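You operate a simulated robot arm through the tools that you are given. There is no shell and no other tool.

You are at the controls of a simulated two-armed robot. One attempt, no reset.

## Task
Open the white heater in the vice and bin its cord.
Fine: grip it (the jaw's window turns green) before its two knobs are turned loose and leave it gripped; the cover goes on the bench top by the vice, the cord upright in the Cords bin; motor and board stay in, the green heater stays shut where it is. Set down upright: coiled cord.

Only the result counts: the job must be done as asked and must still hold three seconds after the hand-in. Knocking over, shifting, dropping, spilling or breaking anything else fails it. Lids that push on must go on centred and level and be pressed home; caps that screw on are set level and turned clockwise until they are tight.

## Robot
Two 7-joint arms with fingered hands on one trunk that stands fixed in place. Base frame: the origin is at the foot of the trunk, x ahead of it, y to its left, z up; the work surface is at about z = 0.78. Units: m, rad, N and s.
The left shoulder is at [0.06, 0.138, 0.872], the right one opposite. With the tool pointing down near the work surface each hand reaches from about 0.42 to 0.92 m from the base axis, measured 20 degrees to its own side. Payload 4 kg a hand.
Tool frame (each hand has its own): the origin (TCP) lies between the finger pads and is the grasp point; the fingertips stand 0.036 m ahead of it; z points along the fingers, y is the line along which they close. The gripper opens to 0.12 m; its body begins 0.042 m behind the TCP. The gripper is a hand of 5 fingers: y runs from the thumb to the fingers, the wrist lies at [-0.015, -0.109, -0.2] in the tool frame, and closing takes about 1.5 s.
Orientation is that of the tool frame in the base frame, as a unit quaternion [w, x, y, z]. With the fingers straight down and the wrist toward the robot, the tool's x, y and z point along [0, 1, 0], [1, 0, 0] and [0, 0, -1] of the base frame.

## Interface
- The arms move only by the tool drive_tool. It takes "left_moves", "right_moves" or both (then of equal length, played together; a hand with none holds still); each is a list of rows, each an object of numbers (a shift or turn left out is 0, a gripper value left out holds the last): "dx", "dy", "dz": the shift along the tool's x, y, z in m; "rx", "ry", "rz": the turn, a rotation vector about the tool's x, y, z in rad. In form: [{"dx": .., "dy": .., "dz": .., "rx": .., "ry": .., "rz": ..}, ...]. A call has 1 to 20 rows; each row shifts and turns the commanded pose from where the row before left it, along the tool's axes as they then stand. "left_jaw" and "right_jaw" are, for a hand that has rows, the opening, from 0 (shut) to 1 (fully open), set as the call begins (left out, the last holds). Rows are played at 5 a second. More than 0.05 m and 0.15 rad between two rows, or a gripper value outside its range, and nothing of the call is played. Where a pose cannot be reached the arm comes as near as it can. A force on the tool above 80 N (or 10 N above the force at the start of the call, whichever is more), or a blocked arm, ends the call early, and 0.2 s more pass. The fingers move at their own pace (about 0.153 m/s each) and stop on an object; they squeeze with about 28 N. The grip force told is the motor's: it shows also when the fingers shut on nothing. Time passes only in rows, and 0.2 s behind the last, so rows that do not move let the fingers close. The reply holds the time, the measured pose of the TCP, the force on the tool along the base axes, the opening and the grip force, in the units named above and with some noise, with the torque about the TCP (base axes, N m) and any sound that the robot's microphone picked up.
- Cameras (640 x 400 px; columns grow to the right, rows downward): "scene" is now at [0.0554, 0.0085, 1.5101]; the picture's right is [0.12, -0.99, 0.00], its down [-0.63, -0.07, -0.78] and it looks along [0.77, 0.09, -0.63] (base axes); focal length 361 px, centre (320, 200). "left" rides on the left gripper at [-0.069, -0.079, -0.131] in its tool frame; the picture's right is [-0.78, -0.29, 0.55], its down [0.55, -0.73, 0.40] and it looks along [0.29, 0.61, 0.74] (tool axes); focal length 222 px, centre (320, 200). "right" rides on the right gripper at [0.069, -0.079, -0.131] in its tool frame; the picture's right is [-0.78, 0.29, -0.55], its down [-0.55, -0.73, 0.40] and it looks along [-0.29, 0.61, 0.74] (tool axes); focal length 222 px, centre (320, 200). There is no depth. A picture from a camera that has moved, and an enlarged one, comes with that camera's place and axes in the base frame and with its lens.
- grab_frame(camera): a new picture of that camera. No time passes.
- lift_body(by): slides the trunk up (or, below 0, down) by that many m; the arms and the scene camera ride with it, the base frame stays. It gives what a move gives, with no picture.
- set_fingers(index, middle, ring, little, thumb_bend, thumb_turn, hand): sets how far each is bent, from 0 (flat) to 1 (curled in); at 0.3 the hand is open as for a grip, at 0.7 the pads meet at the TCP. One left out holds its place. A second passes; each finger stops where it meets its share of the squeeze, and holds until it gets a number again. A gripper value or a shape takes the hand back. It gives what a move gives, with no picture; readings hold the bend of each and the force on index, middle, ring, little, thumb and palm. thumb_turn goes from beside the hand (0) to across from the fingers (1), as for a grip.
- preshape(shape, hand): the hand has 5 fingers and takes this shape, open, in about a second: jaw (thumb against the fingers, like two jaws); tri (thumb and two fingers); tip (a fingertip pinch); poke (one finger out to press); point (the index stretched); flat (the hand flat); cup (the hand cupped); fist (a fist). The gripper value then closes the fingers along that shape, each until it touches; the sizes above hold for jaw. It gives what a move gives, with no picture.
- pan_tilt(pan, tilt): turns the head with the scene camera to pan (to the left, within 1.501 rad either way) and tilt (down, from -0.506 to 1.204), counted from straight ahead of the robot. It gives what a move gives.
- inspect(camera, box): a new picture of the part [left, top, right, bottom] of that camera's present view, enlarged. No time passes.
- close_job(): hands the job in; it is judged then, once.

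Places have to be worked out from the pictures, the camera data and where the tool is seen. Open the grippers and draw the arms clear of the work before you hand the job in, unless the task says otherwise.

The tools are called after "Call:" as name(argument=value, ...) on one line, values as JSON. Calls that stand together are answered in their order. drive_tool: Moves the arms, as the interface text tells. Its arguments: {"type":"object","properties":{"left_moves":{"type":"array"},"left_jaw":{"type":"number"},"right_moves":{"type":"array"},"right_jaw":{"type":"number"}},"required":[]} The other tools are called the same way: lift_body (by) moves the trunk up or down; preshape (shape, hand) gives the hand a shape; set_fingers (index, middle, ring, little, thumb_bend, thumb_turn, hand) moves the fingers one by one; pan_tilt (pan, tilt) turns the head that bears the scene camera; grab_frame (camera) takes a picture; inspect (camera, box) takes an enlarged picture of a part of a camera's view; close_job () hands the job in.

At the start:

```text
time: 0.0
left_position: [0.4718, 0.3693, 1.1893]
left_tool_rot: [0.0, 0.707, 0.707, 0.0]
left_ft_force: [0.4, 0.0, 0.7]
left_ft_torque: [-0.01, -0.01, -0.02]
left_grip_width: 0.1197
left_grasp_force: 0.0
left_shape: jaw
left_bend: [0.3, 0.3, 0.3, 0.3, 0.3, 0.97]
left_finger forces: [0.1, 0.1, 0.0, 0.0, 0.0, 0.0]
right_position: [0.6708, -0.1378, 1.2042]
right_tool_rot: [0.001, 0.707, 0.708, 0.0]
right_ft_force: [-0.1, 0.1, -0.3]
right_ft_torque: [0.01, 0.01, -0.01]
right_grip_width: 0.1196
right_grasp_force: 0.0
right_shape: jaw
right_bend: [0.3, 0.3, 0.3, 0.3, 0.3, 0.97]
right_finger forces: [0.0, 0.1, 0.0, 0.1, 0.0, 0.0]
trunk travel left (down, up): [-0.45, 0.14]
head pan, tilt (commanded): [0.119, 0.682]
```

scene: 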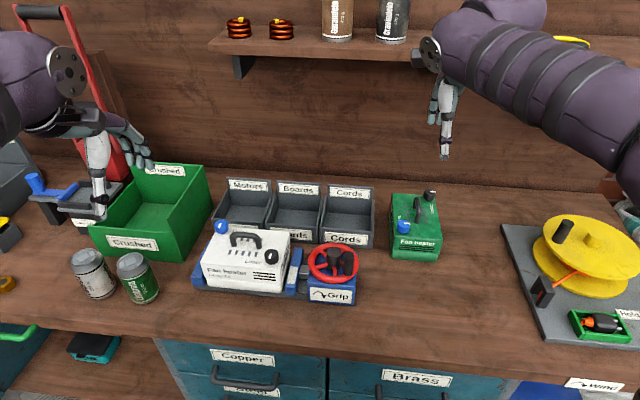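
right: 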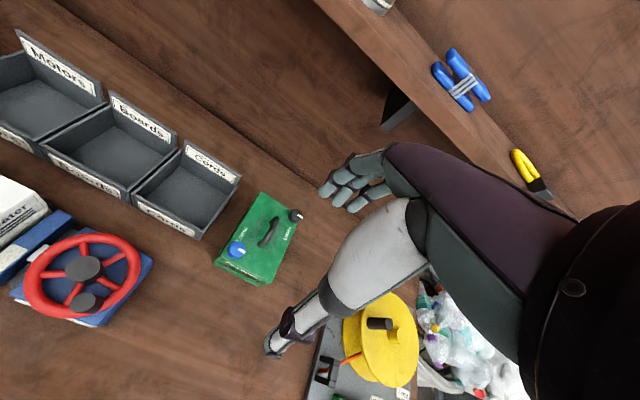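
left: 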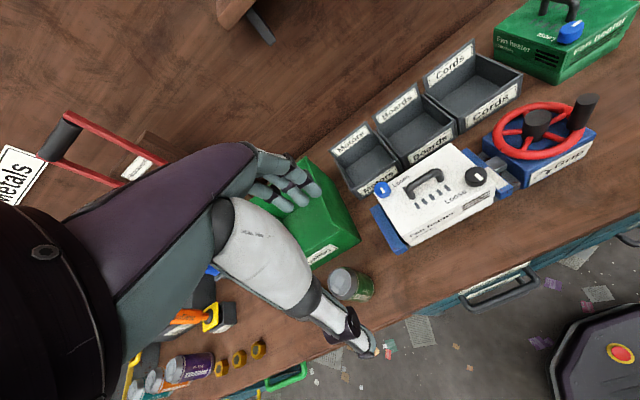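

I begin by enlarging the view of the vice, the white heater and the bins to judge where everything is.

Call:
inspect(camera="scene", box=[180, 200, 380, 325])

Call:
inspect(camera="left", box=[320, 30, 620, 260])

Call:
inspect(camera="scene", box=[200, 160, 460, 270])

```text
3.20 times, centred on (280, 262) of scene
camera zoom: at [0.0554, 0.0085, 1.5101], right [0.12, -0.99, 0.0], down [-0.63, -0.07, -0.78], along [0.77, 0.09, -0.63], focal length 1155 px, centre (448, 0)
```

zoom: 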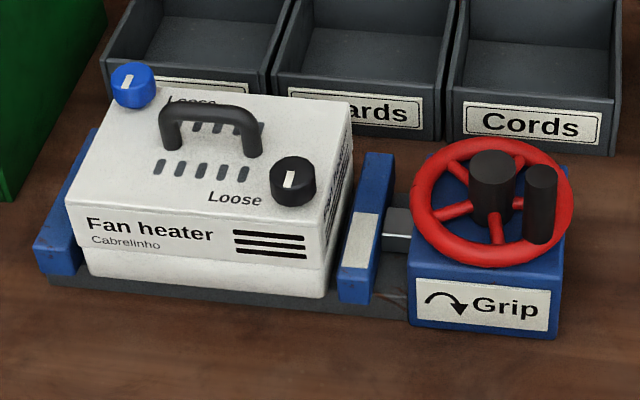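

```text
1.74 times, centred on (470, 145) of left
camera zoom: at [0.3918, 0.2989, 1.3209], right [-0.29, -0.78, -0.55], down [-0.73, 0.55, -0.4], along [0.61, 0.29, -0.74], focal length 386 px, centre (59, 296)
```

zoom: 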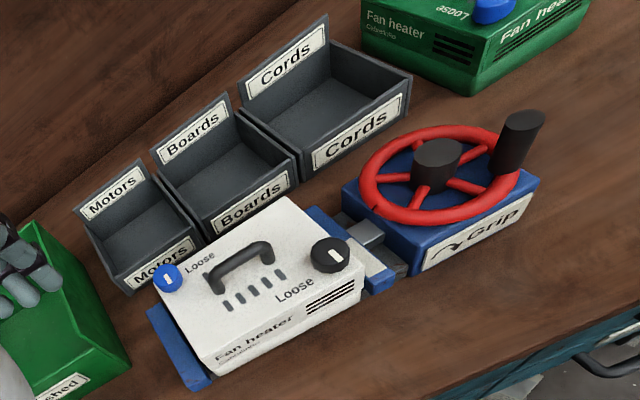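

```text
2.46 times, centred on (330, 215) of scene
camera zoom: at [0.0554, 0.0085, 1.5101], right [0.12, -0.99, 0.0], down [-0.63, -0.07, -0.78], along [0.77, 0.09, -0.63], focal length 889 px, centre (295, 163)
```

zoom: 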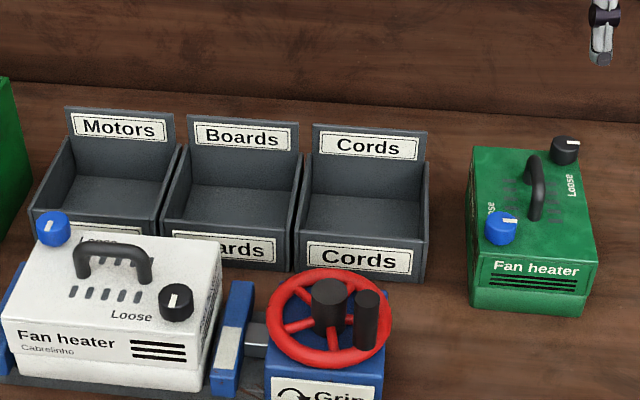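

The heater's black knob sits near [0.58, 0.18, 0.91], the blue one near [0.66, 0.32, 0.91], and the wheel hub near [0.62, 0.04, 0.90]. I'll bring the left hand over for a closer look at the heater top.

Call:
drive_tool(left_moves=[{"dx": -0.03, "dy": 0.003, "dz": 0.03}, {"dx": -0.03, "dy": 0.003, "dz": 0.03}, {"dx": -0.03, "dy": 0.003, "dz": 0.03}, {"dx": -0.03, "dy": 0.003, "dz": 0.03}, {}])

Call:
grab_frame(camera="left")

Call:
grab_frame(camera="scene")

```text
time: 1.2
left_position: [0.4801, 0.2468, 1.0695]
left_tool_rot: [-0.001, 0.707, 0.707, 0.0]
left_ft_force: [0.0, 0.4, -0.2]
left_ft_torque: [-0.03, 0.04, -0.03]
left_grip_width: 0.1194
left_grasp_force: 0.1
left_shape: jaw
left_bend: [0.3, 0.3, 0.3, 0.3, 0.3, 0.97]
left_finger forces: [0.0, 0.0, 0.0, 0.0, 0.0, 0.1]
right_position: [0.6714, -0.1387, 1.2051]
right_tool_rot: [0.0, 0.707, 0.707, 0.001]
right_ft_force: [-0.9, 0.5, -0.9]
right_ft_torque: [-0.01, -0.03, 0.0]
right_grip_width: 0.1199
right_grasp_force: 0.0
right_shape: jaw
right_bend: [0.3, 0.3, 0.3, 0.3, 0.3, 0.97]
right_finger forces: [0.0, 0.0, 0.1, 0.0, 0.1, 0.0]
trunk travel left (down, up): [-0.45, 0.14]
head pan, tilt (commanded): [0.119, 0.682]
```

```text
taken
camera left: at [0.4004, 0.1766, 1.2004], right [-0.29, -0.79, -0.55], down [-0.73, 0.55, -0.4], along [0.61, 0.29, -0.74], focal length 222 px, centre (320, 200)
```

left: 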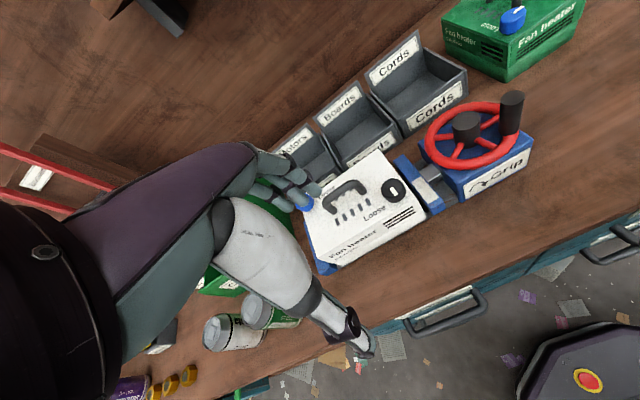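

```text
taken
camera scene: at [0.0553, 0.0085, 1.5102], right [0.12, -0.99, 0.0], down [-0.63, -0.07, -0.78], along [0.77, 0.09, -0.63], focal length 361 px, centre (320, 200)
```

scene: 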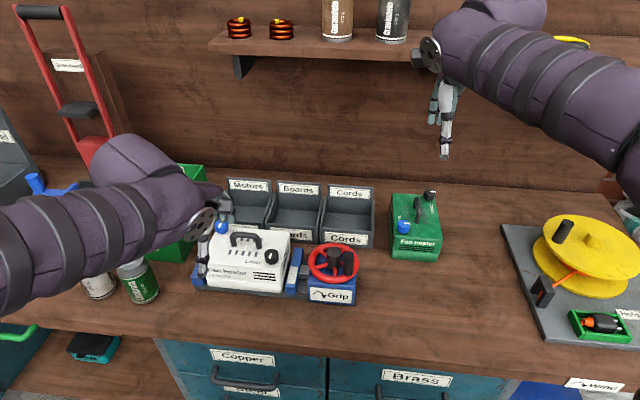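

A closer left view is available; I enlarge the heater top and the vice wheel.

Call:
inspect(camera="left", box=[290, 80, 540, 270])

Call:
inspect(camera="left", box=[300, 140, 430, 240])

Call:
inspect(camera="scene", box=[280, 235, 370, 310])

```text
2.11 times, centred on (415, 175) of left
camera zoom: at [0.4004, 0.1766, 1.2004], right [-0.29, -0.79, -0.55], down [-0.73, 0.55, -0.4], along [0.61, 0.29, -0.74], focal length 468 px, centre (120, 253)
```

zoom: 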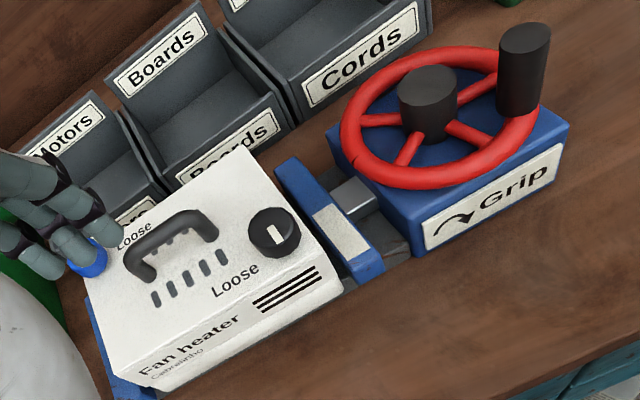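

```text
4.00 times, centred on (365, 190) of left
camera zoom: at [0.4004, 0.1766, 1.2004], right [-0.29, -0.79, -0.55], down [-0.73, 0.55, -0.4], along [0.61, 0.29, -0.74], focal length 888 px, centre (140, 240)
```

zoom: 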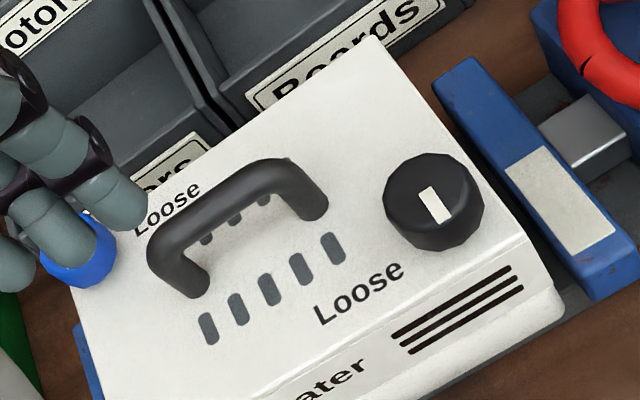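

```text
5.33 times, centred on (325, 272) of scene
camera zoom: at [0.0553, 0.0085, 1.5102], right [0.12, -0.99, 0.0], down [-0.63, -0.07, -0.78], along [0.77, 0.09, -0.63], focal length 1926 px, centre (293, -187)
```

zoom: 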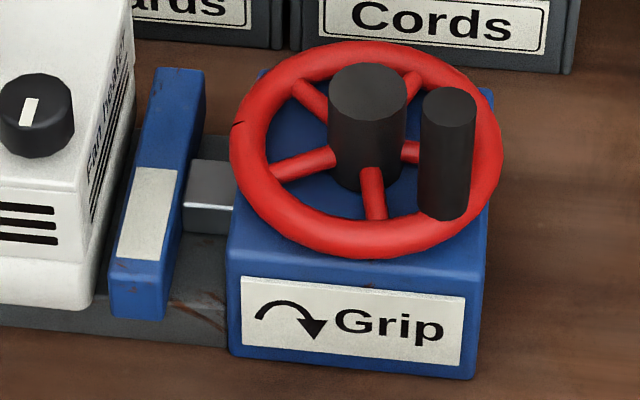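

The wheel turns clockwise for grip, with a handle on its rim nearest the right front. I'll put the left hand back aside and give the right hand a poke shape to see where its finger ends up.

Call:
drive_tool(left_moves=[{"dx": 0.04, "dz": -0.02}, {"dx": 0.04, "dz": -0.02}, {"dx": 0.04, "dz": -0.02}])

Call:
preshape(shape="poke", hand="right")

Call:
grab_frame(camera="right")

Call:
grab_frame(camera="scene")

```text
time: 2.0
left_position: [0.485, 0.3697, 1.1283]
left_tool_rot: [-0.001, 0.708, 0.707, 0.0]
left_ft_force: [-0.3, 0.2, -1.1]
left_ft_torque: [0.01, 0.0, 0.0]
left_grip_width: 0.1194
left_grasp_force: 0.1
left_shape: jaw
left_bend: [0.3, 0.3, 0.3, 0.3, 0.3, 0.97]
left_finger forces: [0.1, 0.0, 0.1, 0.0, 0.0, 0.1]
right_position: [0.6715, -0.1385, 1.2047]
right_tool_rot: [0.001, 0.707, 0.707, 0.0]
right_ft_force: [0.2, -0.3, -0.1]
right_ft_torque: [0.01, 0.0, 0.01]
right_grip_width: 0.1202
right_grasp_force: 0.0
right_shape: jaw
right_bend: [0.3, 0.3, 0.3, 0.3, 0.3, 0.97]
right_finger forces: [0.0, 0.0, 0.1, 0.0, 0.0, 0.0]
trunk travel left (down, up): [-0.45, 0.14]
head pan, tilt (commanded): [0.119, 0.682]
```

```text
time: 2.9
left_position: [0.4839, 0.3679, 1.1287]
left_tool_rot: [0.0, 0.707, 0.708, -0.001]
left_ft_force: [0.5, -0.2, 0.1]
left_ft_torque: [0.0, -0.01, 0.03]
left_grip_width: 0.12
left_grasp_force: 0.2
left_shape: jaw
left_bend: [0.3, 0.3, 0.3, 0.3, 0.3, 0.97]
left_finger forces: [0.0, 0.0, 0.0, 0.0, 0.0, 0.0]
right_position: [0.6706, -0.1394, 1.2057]
right_tool_rot: [-0.001, 0.707, 0.707, 0.001]
right_ft_force: [0.8, 1.1, -0.2]
right_ft_torque: [-0.03, -0.01, 0.03]
right_grip_width: 0.0
right_grasp_force: 0.1
right_shape: poke
right_bend: [0.7, 0.7, 0.99, 0.99, 1.0, 1.0]
right_finger forces: [0.1, 0.0, 0.0, 0.0, 0.1, 0.0]
trunk travel left (down, up): [-0.45, 0.14]
head pan, tilt (commanded): [0.119, 0.682]
```

```text
taken
camera right: at [0.5918, -0.0685, 1.3359], right [0.29, -0.78, 0.55], down [-0.73, -0.55, -0.4], along [0.61, -0.29, -0.74], focal length 222 px, centre (320, 200)
```

right: 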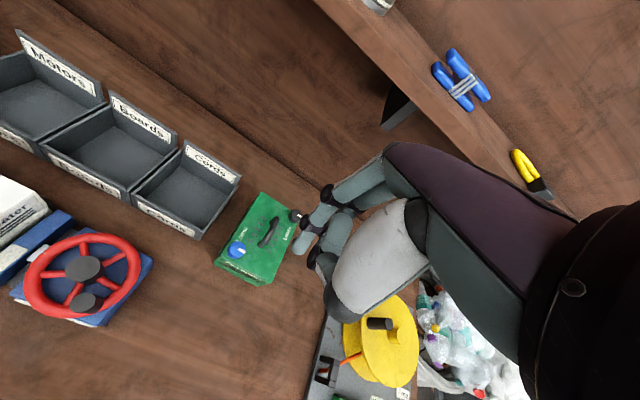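

```text
taken
camera scene: at [0.0554, 0.0084, 1.5101], right [0.12, -0.99, 0.0], down [-0.63, -0.07, -0.78], along [0.77, 0.09, -0.63], focal length 361 px, centre (320, 200)
```

scene: 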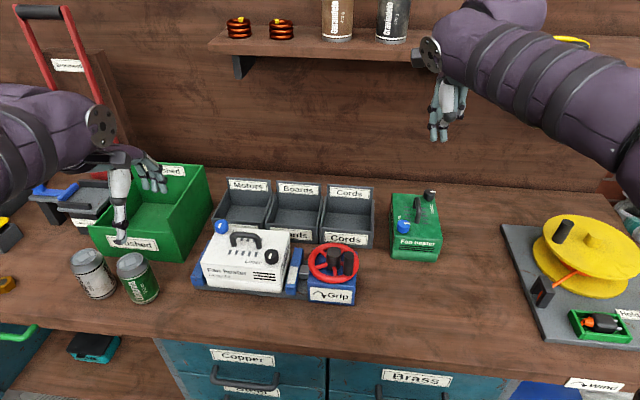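

Call:
inspect(camera="right", box=[260, 160, 420, 300])

Call:
inspect(camera="scene", box=[400, 40, 500, 160])

```text
2.86 times, centred on (340, 230) of right
camera zoom: at [0.5918, -0.0685, 1.3359], right [0.29, -0.78, 0.55], down [-0.73, -0.55, -0.4], along [0.61, -0.29, -0.74], focal length 635 px, centre (263, 114)
```

zoom: 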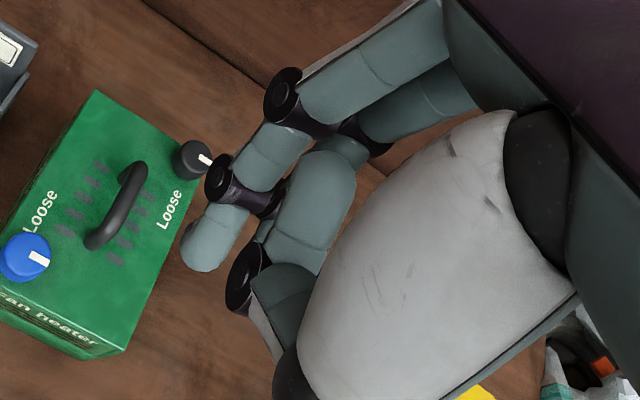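

```text
3.33 times, centred on (450, 100) of scene
camera zoom: at [0.0554, 0.0084, 1.5101], right [0.12, -0.99, 0.0], down [-0.63, -0.07, -0.78], along [0.77, 0.09, -0.63], focal length 1204 px, centre (-113, 533)
```

zoom: 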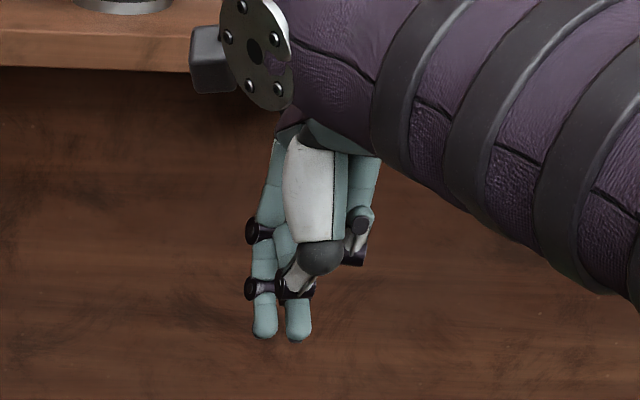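

The poke shape gives two fingertips, together about 3.6 cm wide, centred on the TCP with tips 0.035 m below it. The hub top is near [0.614, 0.043, 0.902] and the handle near [0.582, 0.009] with its top at about 0.931, so I bring the right hand above a spot behind the handle, at [0.63, 0.0].

Call:
drive_tool(right_moves=[{"dx": 0.023, "dy": -0.0068, "dz": 0.0367}, {"dx": 0.023, "dy": -0.0068, "dz": 0.0367}, {"dx": 0.023, "dy": -0.0068, "dz": 0.0367}, {"dx": 0.023, "dy": -0.0068, "dz": 0.0367}, {"dx": 0.023, "dy": -0.0068, "dz": 0.0367}, {"dx": 0.023, "dy": -0.0068, "dz": 0.0367}, {}])

Call:
grab_frame(camera="right")

Call:
inspect(camera="scene", box=[260, 190, 400, 310])

Call:
grab_frame(camera="left")

```text
time: 4.5
left_position: [0.4846, 0.3696, 1.1292]
left_tool_rot: [0.0, 0.707, 0.707, 0.0]
left_ft_force: [0.4, -0.3, -0.3]
left_ft_torque: [-0.03, -0.02, -0.01]
left_grip_width: 0.1198
left_grasp_force: 0.1
left_shape: jaw
left_bend: [0.3, 0.3, 0.3, 0.3, 0.3, 0.97]
left_finger forces: [0.1, 0.0, 0.0, 0.0, 0.0, 0.1]
right_position: [0.6277, -0.0, 0.9845]
right_tool_rot: [0.0, 0.708, 0.707, 0.0]
right_ft_force: [-0.1, -0.4, -0.5]
right_ft_torque: [0.02, 0.01, 0.01]
right_grip_width: 0.0
right_grasp_force: 0.0
right_shape: poke
right_bend: [0.7, 0.7, 0.99, 0.99, 1.0, 1.0]
right_finger forces: [0.0, 0.1, 0.0, 0.1, 0.0, 0.1]
trunk travel left (down, up): [-0.45, 0.14]
head pan, tilt (commanded): [0.119, 0.682]
```

```text
taken
camera right: at [0.5493, 0.0703, 1.1166], right [0.29, -0.79, 0.55], down [-0.74, -0.55, -0.4], along [0.61, -0.29, -0.74], focal length 222 px, centre (320, 200)
```

right: 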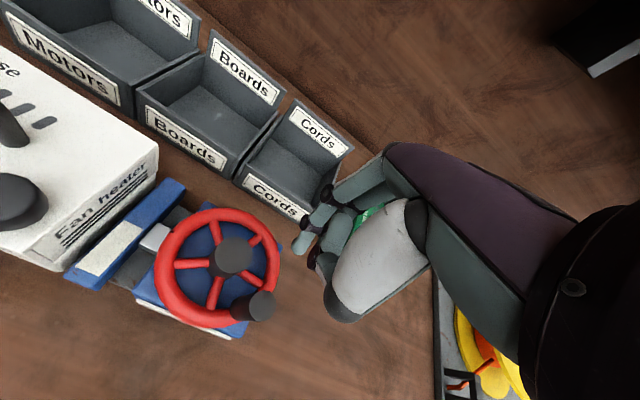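

```text
3.33 times, centred on (330, 250) of scene
camera zoom: at [0.0554, 0.0082, 1.5102], right [0.12, -0.99, 0.0], down [-0.63, -0.07, -0.78], along [0.77, 0.09, -0.63], focal length 1204 px, centre (287, 33)
```

zoom: 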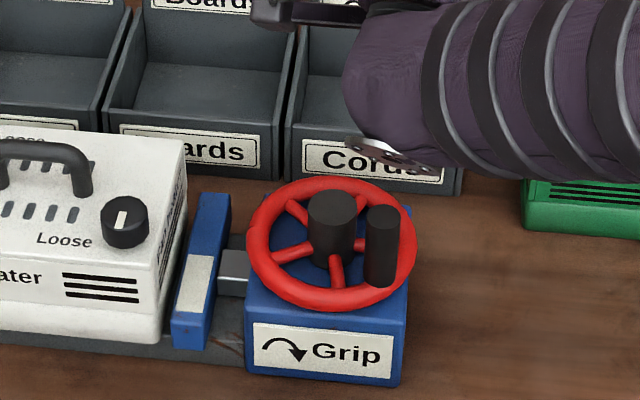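

```text
taken
camera left: at [0.405, 0.2983, 1.2595], right [-0.29, -0.78, -0.55], down [-0.73, 0.55, -0.4], along [0.61, 0.29, -0.74], focal length 222 px, centre (320, 200)
```

left: 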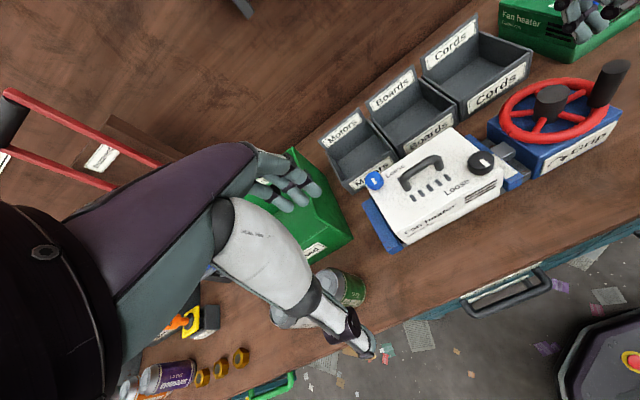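

The hand hangs right of the handle at [0.628, 0.0, 0.985], well clear. I lower it to 0.943 so the fingertips overlap the handle's upper 2 cm but pass over the hub.

Call:
drive_tool(right_moves=[{"dz": 0.02}, {"dz": 0.021}, {}])

Call:
inspect(camera="right", box=[130, 160, 430, 340])

Call:
inspect(camera="left", box=[460, 0, 640, 200])

```text
time: 5.3
left_position: [0.4851, 0.3686, 1.1292]
left_tool_rot: [0.0, 0.707, 0.707, 0.0]
left_ft_force: [-0.5, 0.4, 0.0]
left_ft_torque: [-0.02, 0.01, -0.02]
left_grip_width: 0.1198
left_grasp_force: 0.1
left_shape: jaw
left_bend: [0.3, 0.3, 0.3, 0.3, 0.3, 0.97]
left_finger forces: [0.1, 0.1, 0.0, 0.0, 0.1, 0.0]
right_position: [0.6301, 0.0013, 0.9446]
right_tool_rot: [0.0, 0.707, 0.707, 0.0]
right_ft_force: [0.3, -0.3, 0.2]
right_ft_torque: [0.01, 0.02, 0.02]
right_grip_width: 0.0
right_grasp_force: 0.0
right_shape: poke
right_bend: [0.7, 0.7, 0.99, 0.99, 1.0, 1.0]
right_finger forces: [0.0, 0.0, 0.0, 0.0, 0.0, 0.0]
trunk travel left (down, up): [-0.45, 0.14]
head pan, tilt (commanded): [0.119, 0.682]
```

```text
2.13 times, centred on (280, 250) of right
camera zoom: at [0.5504, 0.0719, 1.0763], right [0.29, -0.78, 0.55], down [-0.73, -0.55, -0.4], along [0.61, -0.29, -0.74], focal length 474 px, centre (405, 93)
```

zoom: 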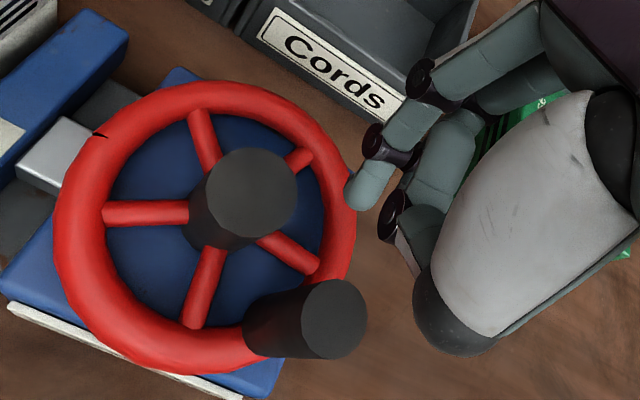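

```text
2.00 times, centred on (550, 100) of left
camera zoom: at [0.405, 0.2985, 1.2595], right [-0.29, -0.78, -0.55], down [-0.73, 0.55, -0.4], along [0.61, 0.29, -0.74], focal length 444 px, centre (-140, 400)
```

zoom: 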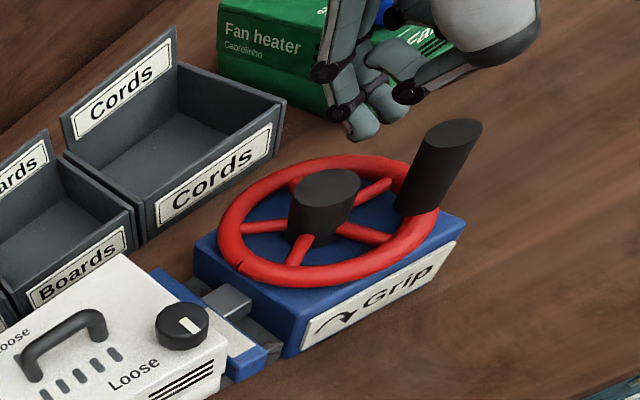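

Tips are behind the handle with nothing touched. I now push clockwise (toward the robot, then to the left) along the wheel's circle, six 10° steps first.

Call:
drive_tool(right_moves=[{"dy": -0.008, "dx": -0.0022}, {"dy": -0.0082, "dx": -0.0007}, {"dy": -0.0082, "dx": 0.0007}, {"dy": -0.008, "dx": 0.0022}, {"dy": -0.0076, "dx": 0.0035}, {"dy": -0.0067, "dx": 0.0047}, {}])

Call:
inspect(camera="scene", box=[260, 190, 400, 310])

Call:
inspect(camera="left", box=[460, 0, 640, 200])

```text
time: 6.9
left_position: [0.4842, 0.3693, 1.1283]
left_tool_rot: [0.001, 0.707, 0.707, 0.0]
left_ft_force: [0.3, 0.4, 0.2]
left_ft_torque: [-0.03, -0.02, 0.01]
left_grip_width: 0.1199
left_grasp_force: 0.0
left_shape: jaw
left_bend: [0.3, 0.3, 0.3, 0.3, 0.3, 0.97]
left_finger forces: [0.0, 0.0, 0.1, 0.1, 0.0, 0.1]
right_position: [0.5849, 0.0077, 0.9443]
right_tool_rot: [0.0, 0.707, 0.708, 0.0]
right_ft_force: [3.7, 0.5, -0.3]
right_ft_torque: [0.04, -0.14, -0.07]
right_grip_width: 0.0001
right_grasp_force: 0.1
right_shape: poke
right_bend: [0.7, 0.7, 0.99, 0.99, 1.0, 1.0]
right_finger forces: [3.5, 0.1, 0.1, 0.0, 0.0, 0.1]
trunk travel left (down, up): [-0.45, 0.14]
head pan, tilt (commanded): [0.119, 0.682]
```

```text
3.33 times, centred on (330, 250) of scene
camera zoom: at [0.056, 0.0085, 1.5101], right [0.12, -0.99, 0.0], down [-0.63, -0.07, -0.78], along [0.77, 0.09, -0.63], focal length 1204 px, centre (287, 33)
```

zoom: 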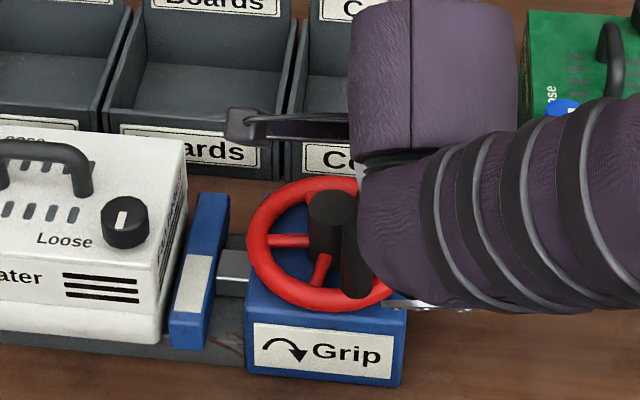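

```text
2.00 times, centred on (550, 100) of left
camera zoom: at [0.4055, 0.2986, 1.2593], right [-0.29, -0.78, -0.55], down [-0.74, 0.55, -0.4], along [0.61, 0.29, -0.74], focal length 444 px, centre (-140, 400)
```

zoom: 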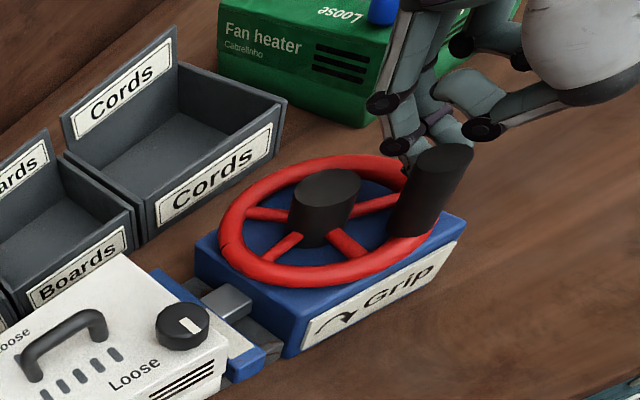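

The wheel is turning (the rim's dark mark moved clockwise) with only about 4 N of push. I carry on round the circle for nine more steps.

Call:
drive_tool(right_moves=[{"dy": -0.0059, "dx": 0.0059}, {"dy": -0.0047, "dx": 0.0067}, {"dy": -0.0035, "dx": 0.0076}, {"dy": -0.0022, "dx": 0.008}, {"dy": -0.0007, "dx": 0.0082}, {"dy": 0.0007, "dx": 0.0082}, {"dy": 0.0022, "dx": 0.008}, {"dy": 0.0035, "dx": 0.0076}, {"dy": 0.0047, "dx": 0.0067}])

Call:
inspect(camera="scene", box=[260, 190, 400, 310])

Call:
inspect(camera="left", box=[460, 0, 640, 200])

```text
time: 8.9
left_position: [0.4858, 0.3667, 1.13]
left_tool_rot: [-0.002, 0.707, 0.707, 0.0]
left_ft_force: [0.3, 0.2, -0.4]
left_ft_torque: [0.03, -0.02, -0.02]
left_grip_width: 0.1197
left_grasp_force: 0.0
left_shape: jaw
left_bend: [0.3, 0.3, 0.3, 0.3, 0.3, 0.97]
left_finger forces: [0.0, 0.0, 0.0, 0.1, 0.1, 0.0]
right_position: [0.5814, 0.0656, 0.9419]
right_tool_rot: [0.002, 0.712, 0.702, -0.003]
right_ft_force: [11.5, -34.6, 5.0]
right_ft_torque: [-0.25, -0.21, -0.82]
right_grip_width: 0.0
right_grasp_force: 0.0
right_shape: poke
right_bend: [0.7, 0.7, 0.99, 0.99, 1.0, 1.0]
right_finger forces: [34.5, 0.0, 0.0, 0.0, 0.0, 0.0]
trunk travel left (down, up): [-0.45, 0.14]
head pan, tilt (commanded): [0.119, 0.682]
```

```text
3.33 times, centred on (330, 250) of scene
camera zoom: at [0.0564, 0.0041, 1.5102], right [0.12, -0.99, 0.0], down [-0.63, -0.07, -0.78], along [0.77, 0.09, -0.63], focal length 1204 px, centre (287, 33)
```

zoom: 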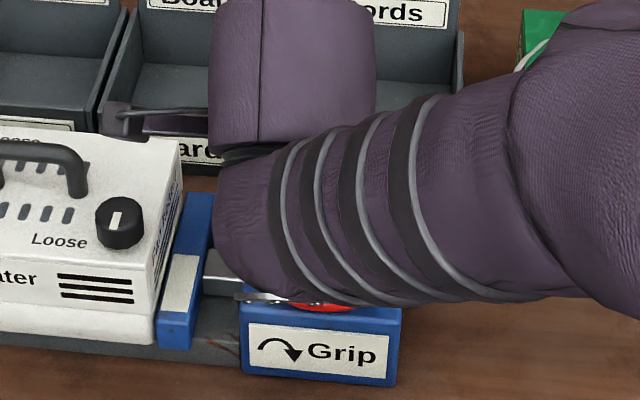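

```text
2.00 times, centred on (550, 100) of left
camera zoom: at [0.4057, 0.2953, 1.26], right [-0.29, -0.78, -0.55], down [-0.74, 0.55, -0.4], along [0.61, 0.29, -0.74], focal length 444 px, centre (-140, 400)
```

zoom: 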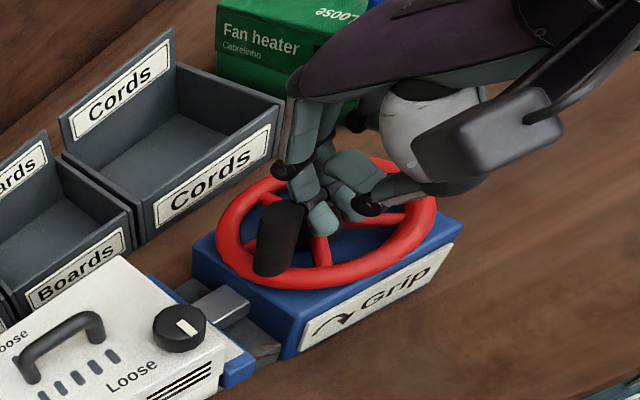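

Resistance has risen to about 35 N and the jaw has moved toward the heater. I check the window and the gap close up.

Call:
inspect(camera="scene", box=[270, 235, 340, 300])

Call:
inspect(camera="left", box=[500, 100, 600, 210])

Call:
inspect(camera="right", box=[0, 100, 400, 400])

```text
6.15 times, centred on (305, 268) of scene
camera zoom: at [0.0564, 0.0041, 1.5102], right [0.12, -0.99, 0.0], down [-0.63, -0.07, -0.78], along [0.77, 0.09, -0.63], focal length 2222 px, centre (412, -215)
```

zoom: 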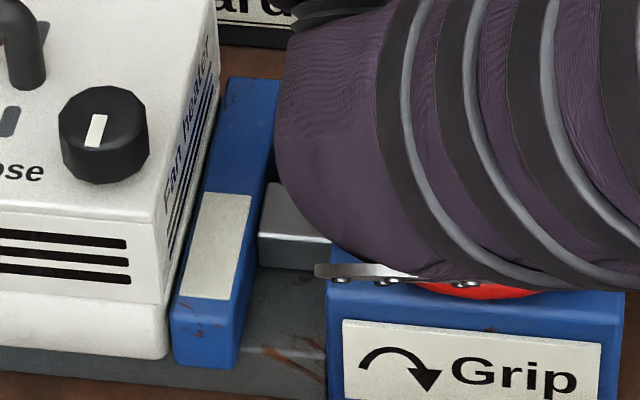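

```text
3.64 times, centred on (550, 155) of left
camera zoom: at [0.4057, 0.2953, 1.26], right [-0.29, -0.78, -0.55], down [-0.74, 0.55, -0.4], along [0.61, 0.29, -0.74], focal length 808 px, centre (-516, 364)
```

zoom: 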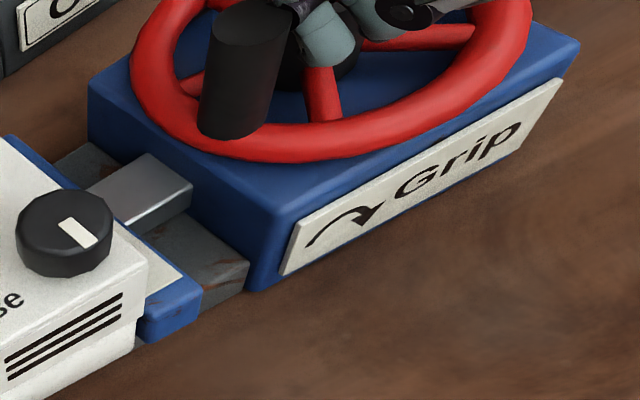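

```text
1.33 times, centred on (200, 250) of right
camera zoom: at [0.5028, 0.1376, 1.0742], right [0.28, -0.79, 0.55], down [-0.74, -0.54, -0.39], along [0.61, -0.3, -0.74], focal length 296 px, centre (480, 133)
```

zoom: 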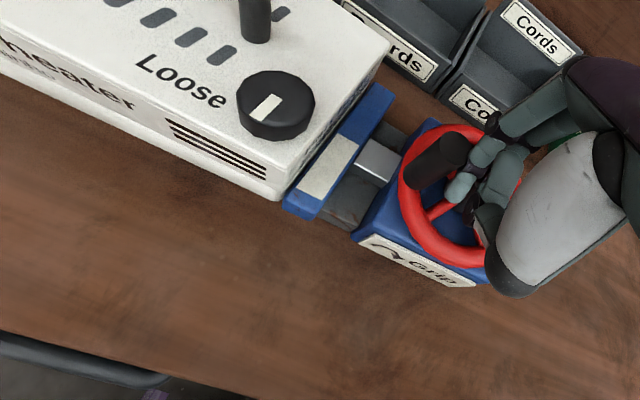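

The handle is now at about 105° (left side of the wheel) and my finger is pressing it too much sideways. I back off a little, come in squarely behind it and push it away from the robot along the circle.

Call:
drive_tool(right_moves=[{"dy": -0.0076, "dx": -0.0085}, {"dy": -0.004, "dx": 0.0105}, {"dy": 0.01, "dx": 0.0025}, {"dy": 0.0093, "dx": 0.0001}, {"dy": 0.0075, "dx": 0.0035}, {"dy": 0.008, "dx": 0.0022}, {"dy": 0.0082, "dx": 0.0007}])

Call:
inspect(camera="scene", box=[270, 235, 340, 300])

Call:
inspect(camera="left", box=[480, 20, 640, 200])

Call:
inspect(camera="right", box=[100, 100, 400, 340])

```text
time: 10.5
left_position: [0.4833, 0.3673, 1.1293]
left_tool_rot: [0.0, 0.708, 0.707, 0.001]
left_ft_force: [0.7, 0.2, 0.4]
left_ft_torque: [0.04, -0.03, -0.03]
left_grip_width: 0.1199
left_grasp_force: 0.1
left_shape: jaw
left_bend: [0.3, 0.3, 0.3, 0.3, 0.3, 0.97]
left_finger forces: [0.0, 0.0, 0.0, 0.1, 0.0, 0.0]
right_position: [0.6085, 0.0831, 0.9469]
right_tool_rot: [0.0, 0.705, 0.709, 0.002]
right_ft_force: [-8.4, -12.4, 8.1]
right_ft_torque: [-0.11, 0.0, -0.31]
right_grip_width: 0.0001
right_grasp_force: 0.1
right_shape: poke
right_bend: [0.7, 0.7, 0.99, 0.99, 1.0, 1.0]
right_finger forces: [11.2, 18.0, 0.0, 0.1, 0.0, 0.1]
trunk travel left (down, up): [-0.45, 0.14]
head pan, tilt (commanded): [0.119, 0.682]
```

```text
6.15 times, centred on (305, 268) of scene
camera zoom: at [0.0541, 0.0069, 1.5103], right [0.12, -0.99, 0.0], down [-0.63, -0.07, -0.78], along [0.77, 0.09, -0.63], focal length 2222 px, centre (412, -215)
```

zoom: 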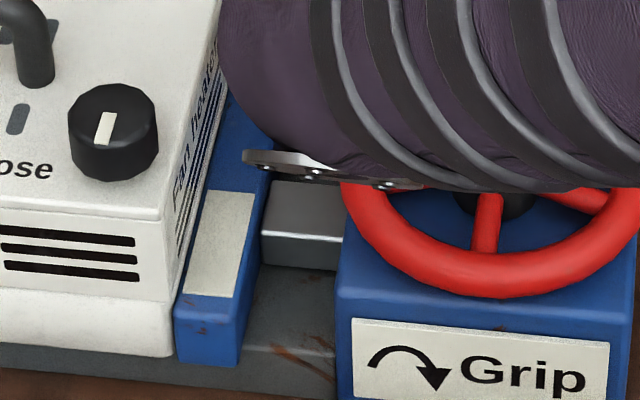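

```text
2.22 times, centred on (560, 110) of left
camera zoom: at [0.4045, 0.2965, 1.2603], right [-0.29, -0.78, -0.55], down [-0.73, 0.55, -0.4], along [0.61, 0.29, -0.74], focal length 494 px, centre (-213, 400)
```

zoom: 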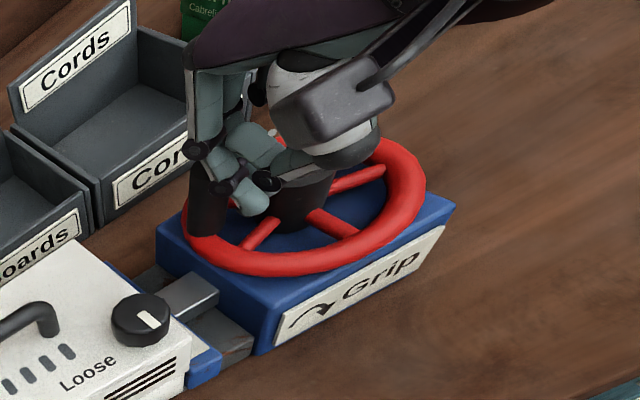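

```text
1.67 times, centred on (250, 220) of right
camera zoom: at [0.5283, 0.1539, 1.0775], right [0.29, -0.79, 0.55], down [-0.73, -0.55, -0.4], along [0.61, -0.28, -0.74], focal length 370 px, centre (437, 167)
```

zoom: 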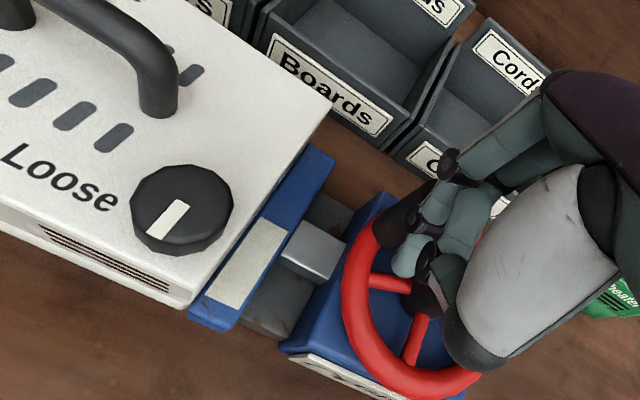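

The handle is past the far-left of the wheel and turning at about 15 N; the window is still plain. I push on round the far side.

Call:
drive_tool(right_moves=[{"dy": 0.0082, "dx": -0.0007}, {"dy": 0.008, "dx": -0.0022}, {"dy": 0.0076, "dx": -0.0035}, {"dy": 0.0067, "dx": -0.0047}, {"dy": 0.0059, "dx": -0.0059}, {"dy": 0.0047, "dx": -0.0067}])

Call:
inspect(camera="scene", box=[270, 225, 370, 310])

Call:
inspect(camera="left", box=[480, 20, 640, 200])

Call:
inspect(camera="right", box=[100, 100, 400, 340])

```text
time: 11.9
left_position: [0.4801, 0.3689, 1.1314]
left_tool_rot: [0.001, 0.707, 0.707, 0.002]
left_ft_force: [0.5, -0.3, 0.8]
left_ft_torque: [0.05, 0.01, 0.01]
left_grip_width: 0.1196
left_grasp_force: 0.0
left_shape: jaw
left_bend: [0.3, 0.3, 0.3, 0.3, 0.3, 0.97]
left_finger forces: [0.1, 0.0, 0.1, 0.0, 0.1, 0.0]
right_position: [0.6465, 0.0625, 0.9513]
right_tool_rot: [0.002, 0.706, 0.709, 0.005]
right_ft_force: [-35.1, -12.9, 31.5]
right_ft_torque: [-0.07, 0.66, -0.14]
right_grip_width: 0.0002
right_grasp_force: 0.0
right_shape: poke
right_bend: [0.7, 0.7, 0.99, 0.99, 1.0, 1.0]
right_finger forces: [39.6, 15.7, 0.0, 0.0, 0.1, 0.0]
trunk travel left (down, up): [-0.45, 0.14]
head pan, tilt (commanded): [0.119, 0.682]
```

```text
4.71 times, centred on (320, 268) of scene
camera zoom: at [0.0493, 0.0071, 1.5108], right [0.12, -0.99, 0.0], down [-0.62, -0.07, -0.78], along [0.77, 0.09, -0.63], focal length 1699 px, centre (320, -118)
```

zoom: 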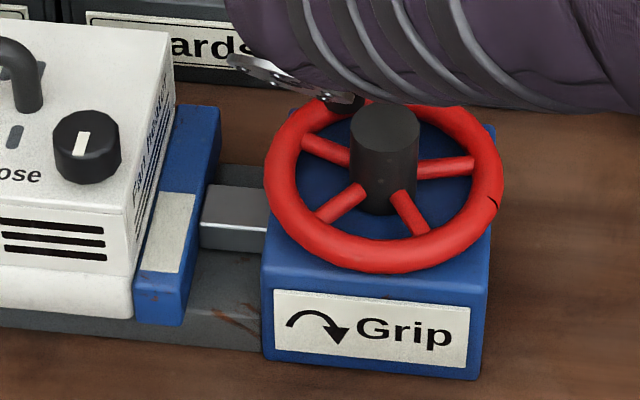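

```text
2.22 times, centred on (560, 110) of left
camera zoom: at [0.3998, 0.2976, 1.2619], right [-0.29, -0.78, -0.55], down [-0.73, 0.55, -0.4], along [0.62, 0.29, -0.73], focal length 494 px, centre (-213, 400)
```

zoom: 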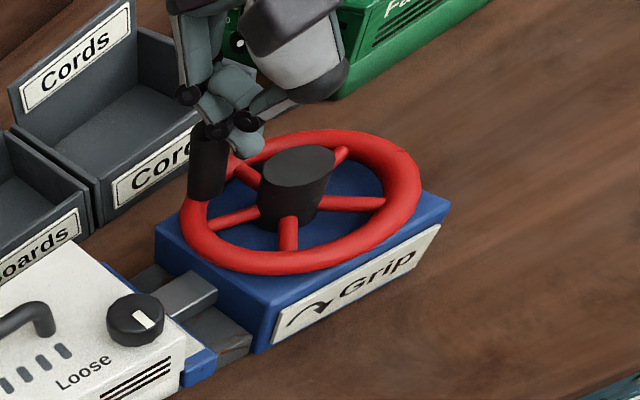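

```text
1.67 times, centred on (250, 220) of right
camera zoom: at [0.5656, 0.1324, 1.0818], right [0.29, -0.79, 0.55], down [-0.73, -0.55, -0.41], along [0.62, -0.28, -0.73], focal length 370 px, centre (437, 167)
```

zoom: 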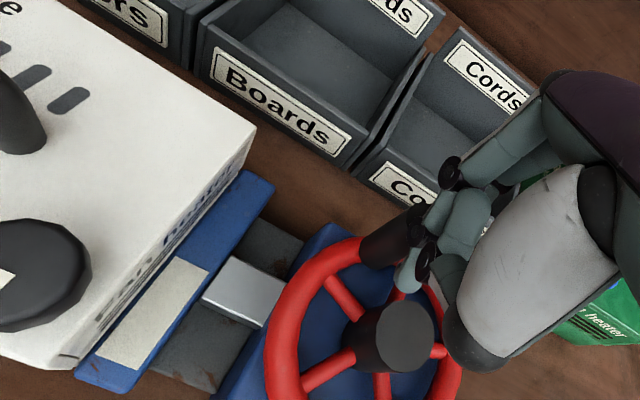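

The fingers slid onto the inner side of the handle (now at about 45°, near [0.646, 0.076]). I back out and come round to its left-rear side.

Call:
drive_tool(right_moves=[{"dy": -0.015, "dx": -0.003}, {"dy": -0.025}, {"dy": -0.003, "dx": 0.025}, {"dx": 0.022}, {"dy": 0.01, "dx": -0.002}, {}])

Call:
inspect(camera="left", box=[480, 20, 640, 200])

Call:
inspect(camera="right", box=[100, 100, 400, 340])

```text
time: 13.3
left_position: [0.4847, 0.3692, 1.1282]
left_tool_rot: [0.0, 0.707, 0.707, -0.001]
left_ft_force: [0.3, -0.4, 0.4]
left_ft_torque: [-0.01, -0.01, 0.0]
left_grip_width: 0.1199
left_grasp_force: 0.1
left_shape: jaw
left_bend: [0.3, 0.3, 0.3, 0.3, 0.3, 0.97]
left_finger forces: [0.0, 0.0, 0.1, 0.1, 0.0, 0.1]
right_position: [0.6182, 0.1015, 0.9418]
right_tool_rot: [0.0, 0.707, 0.707, 0.0]
right_ft_force: [0.7, -0.6, 0.4]
right_ft_torque: [-0.01, -0.01, 0.0]
right_grip_width: 0.0003
right_grasp_force: 0.1
right_shape: poke
right_bend: [0.7, 0.7, 0.99, 0.99, 1.0, 1.0]
right_finger forces: [0.0, 0.0, 0.1, 0.1, 0.1, 0.0]
trunk travel left (down, up): [-0.45, 0.14]
head pan, tilt (commanded): [0.119, 0.682]
```

```text
2.22 times, centred on (560, 110) of left
camera zoom: at [0.4049, 0.2986, 1.2595], right [-0.29, -0.78, -0.55], down [-0.73, 0.55, -0.4], along [0.61, 0.29, -0.74], focal length 494 px, centre (-213, 400)
```

zoom: 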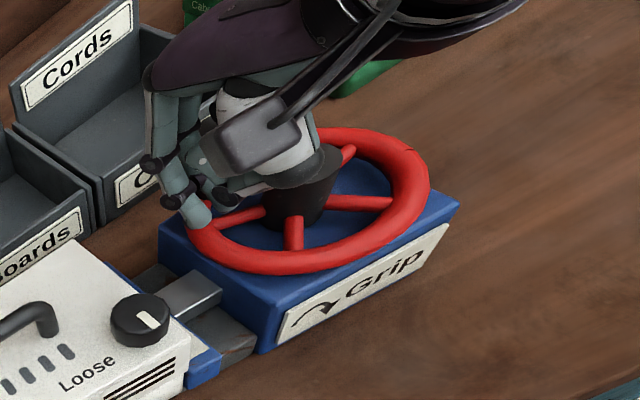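

```text
1.67 times, centred on (250, 220) of right
camera zoom: at [0.5378, 0.172, 1.0728], right [0.29, -0.78, 0.55], down [-0.73, -0.55, -0.4], along [0.61, -0.29, -0.74], focal length 370 px, centre (437, 167)
```

zoom: 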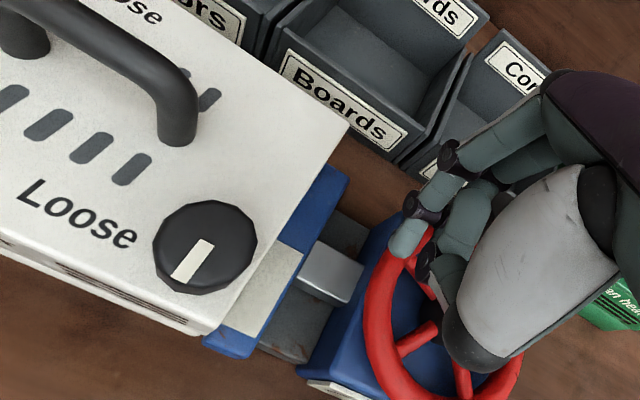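

Now behind the handle without contact. I push it around the far side to the right.

Call:
drive_tool(right_moves=[{"dy": 0.0092, "dx": -0.0042}, {"dy": 0.0076, "dx": -0.0035}, {"dy": 0.0067, "dx": -0.0047}, {"dy": 0.0059, "dx": -0.0059}, {"dy": 0.0047, "dx": -0.0067}, {"dy": 0.0035, "dx": -0.0076}])

Call:
inspect(camera="scene", box=[270, 225, 370, 310])

Call:
inspect(camera="left", box=[480, 20, 640, 200])

Call:
inspect(camera="right", box=[100, 100, 400, 340])

```text
time: 14.7
left_position: [0.4845, 0.3693, 1.1294]
left_tool_rot: [0.0, 0.707, 0.707, 0.0]
left_ft_force: [0.0, 0.4, -0.6]
left_ft_torque: [0.0, -0.02, 0.03]
left_grip_width: 0.1198
left_grasp_force: 0.0
left_shape: jaw
left_bend: [0.3, 0.3, 0.3, 0.3, 0.3, 0.97]
left_finger forces: [0.0, 0.1, 0.0, 0.1, 0.0, 0.0]
right_position: [0.6564, 0.0721, 0.9434]
right_tool_rot: [0.0, 0.707, 0.708, 0.0]
right_ft_force: [-1.1, 1.8, 0.6]
right_ft_torque: [0.05, 0.06, 0.0]
right_grip_width: 0.0
right_grasp_force: 0.1
right_shape: poke
right_bend: [0.7, 0.7, 0.99, 0.99, 1.0, 1.0]
right_finger forces: [0.0, 2.2, 0.0, 0.0, 0.0, 0.0]
trunk travel left (down, up): [-0.45, 0.14]
head pan, tilt (commanded): [0.119, 0.682]
```

```text
4.71 times, centred on (320, 268) of scene
camera zoom: at [0.0553, 0.0087, 1.5101], right [0.12, -0.99, 0.0], down [-0.63, -0.07, -0.78], along [0.77, 0.09, -0.63], focal length 1699 px, centre (320, -118)
```

zoom: 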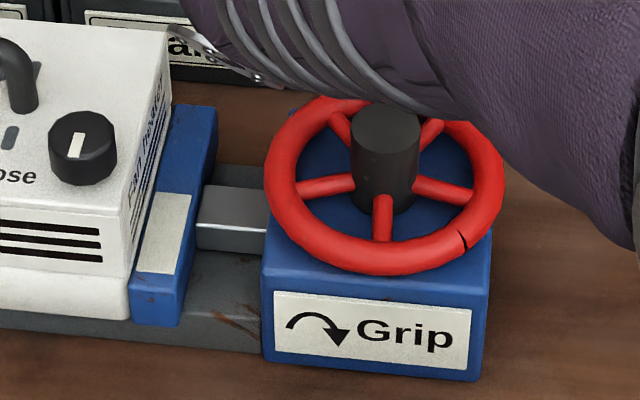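

```text
2.22 times, centred on (560, 110) of left
camera zoom: at [0.4049, 0.2987, 1.2594], right [-0.29, -0.78, -0.55], down [-0.73, 0.55, -0.4], along [0.61, 0.29, -0.74], focal length 494 px, centre (-213, 400)
```

zoom: 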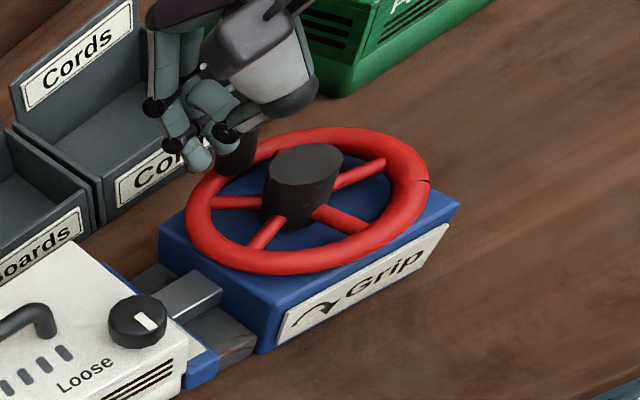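

```text
1.67 times, centred on (250, 220) of right
camera zoom: at [0.5754, 0.1425, 1.0746], right [0.29, -0.78, 0.55], down [-0.74, -0.55, -0.4], along [0.61, -0.29, -0.74], focal length 370 px, centre (437, 167)
```

zoom: 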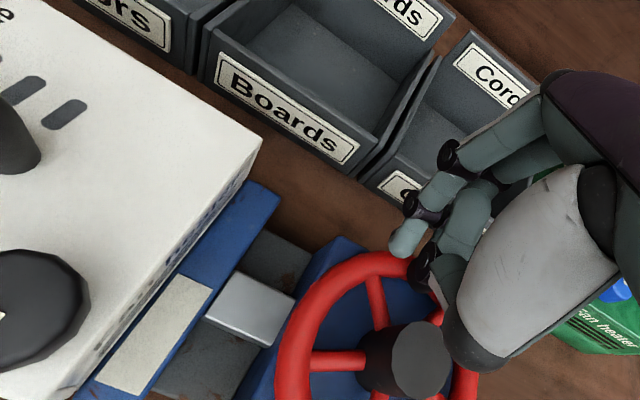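

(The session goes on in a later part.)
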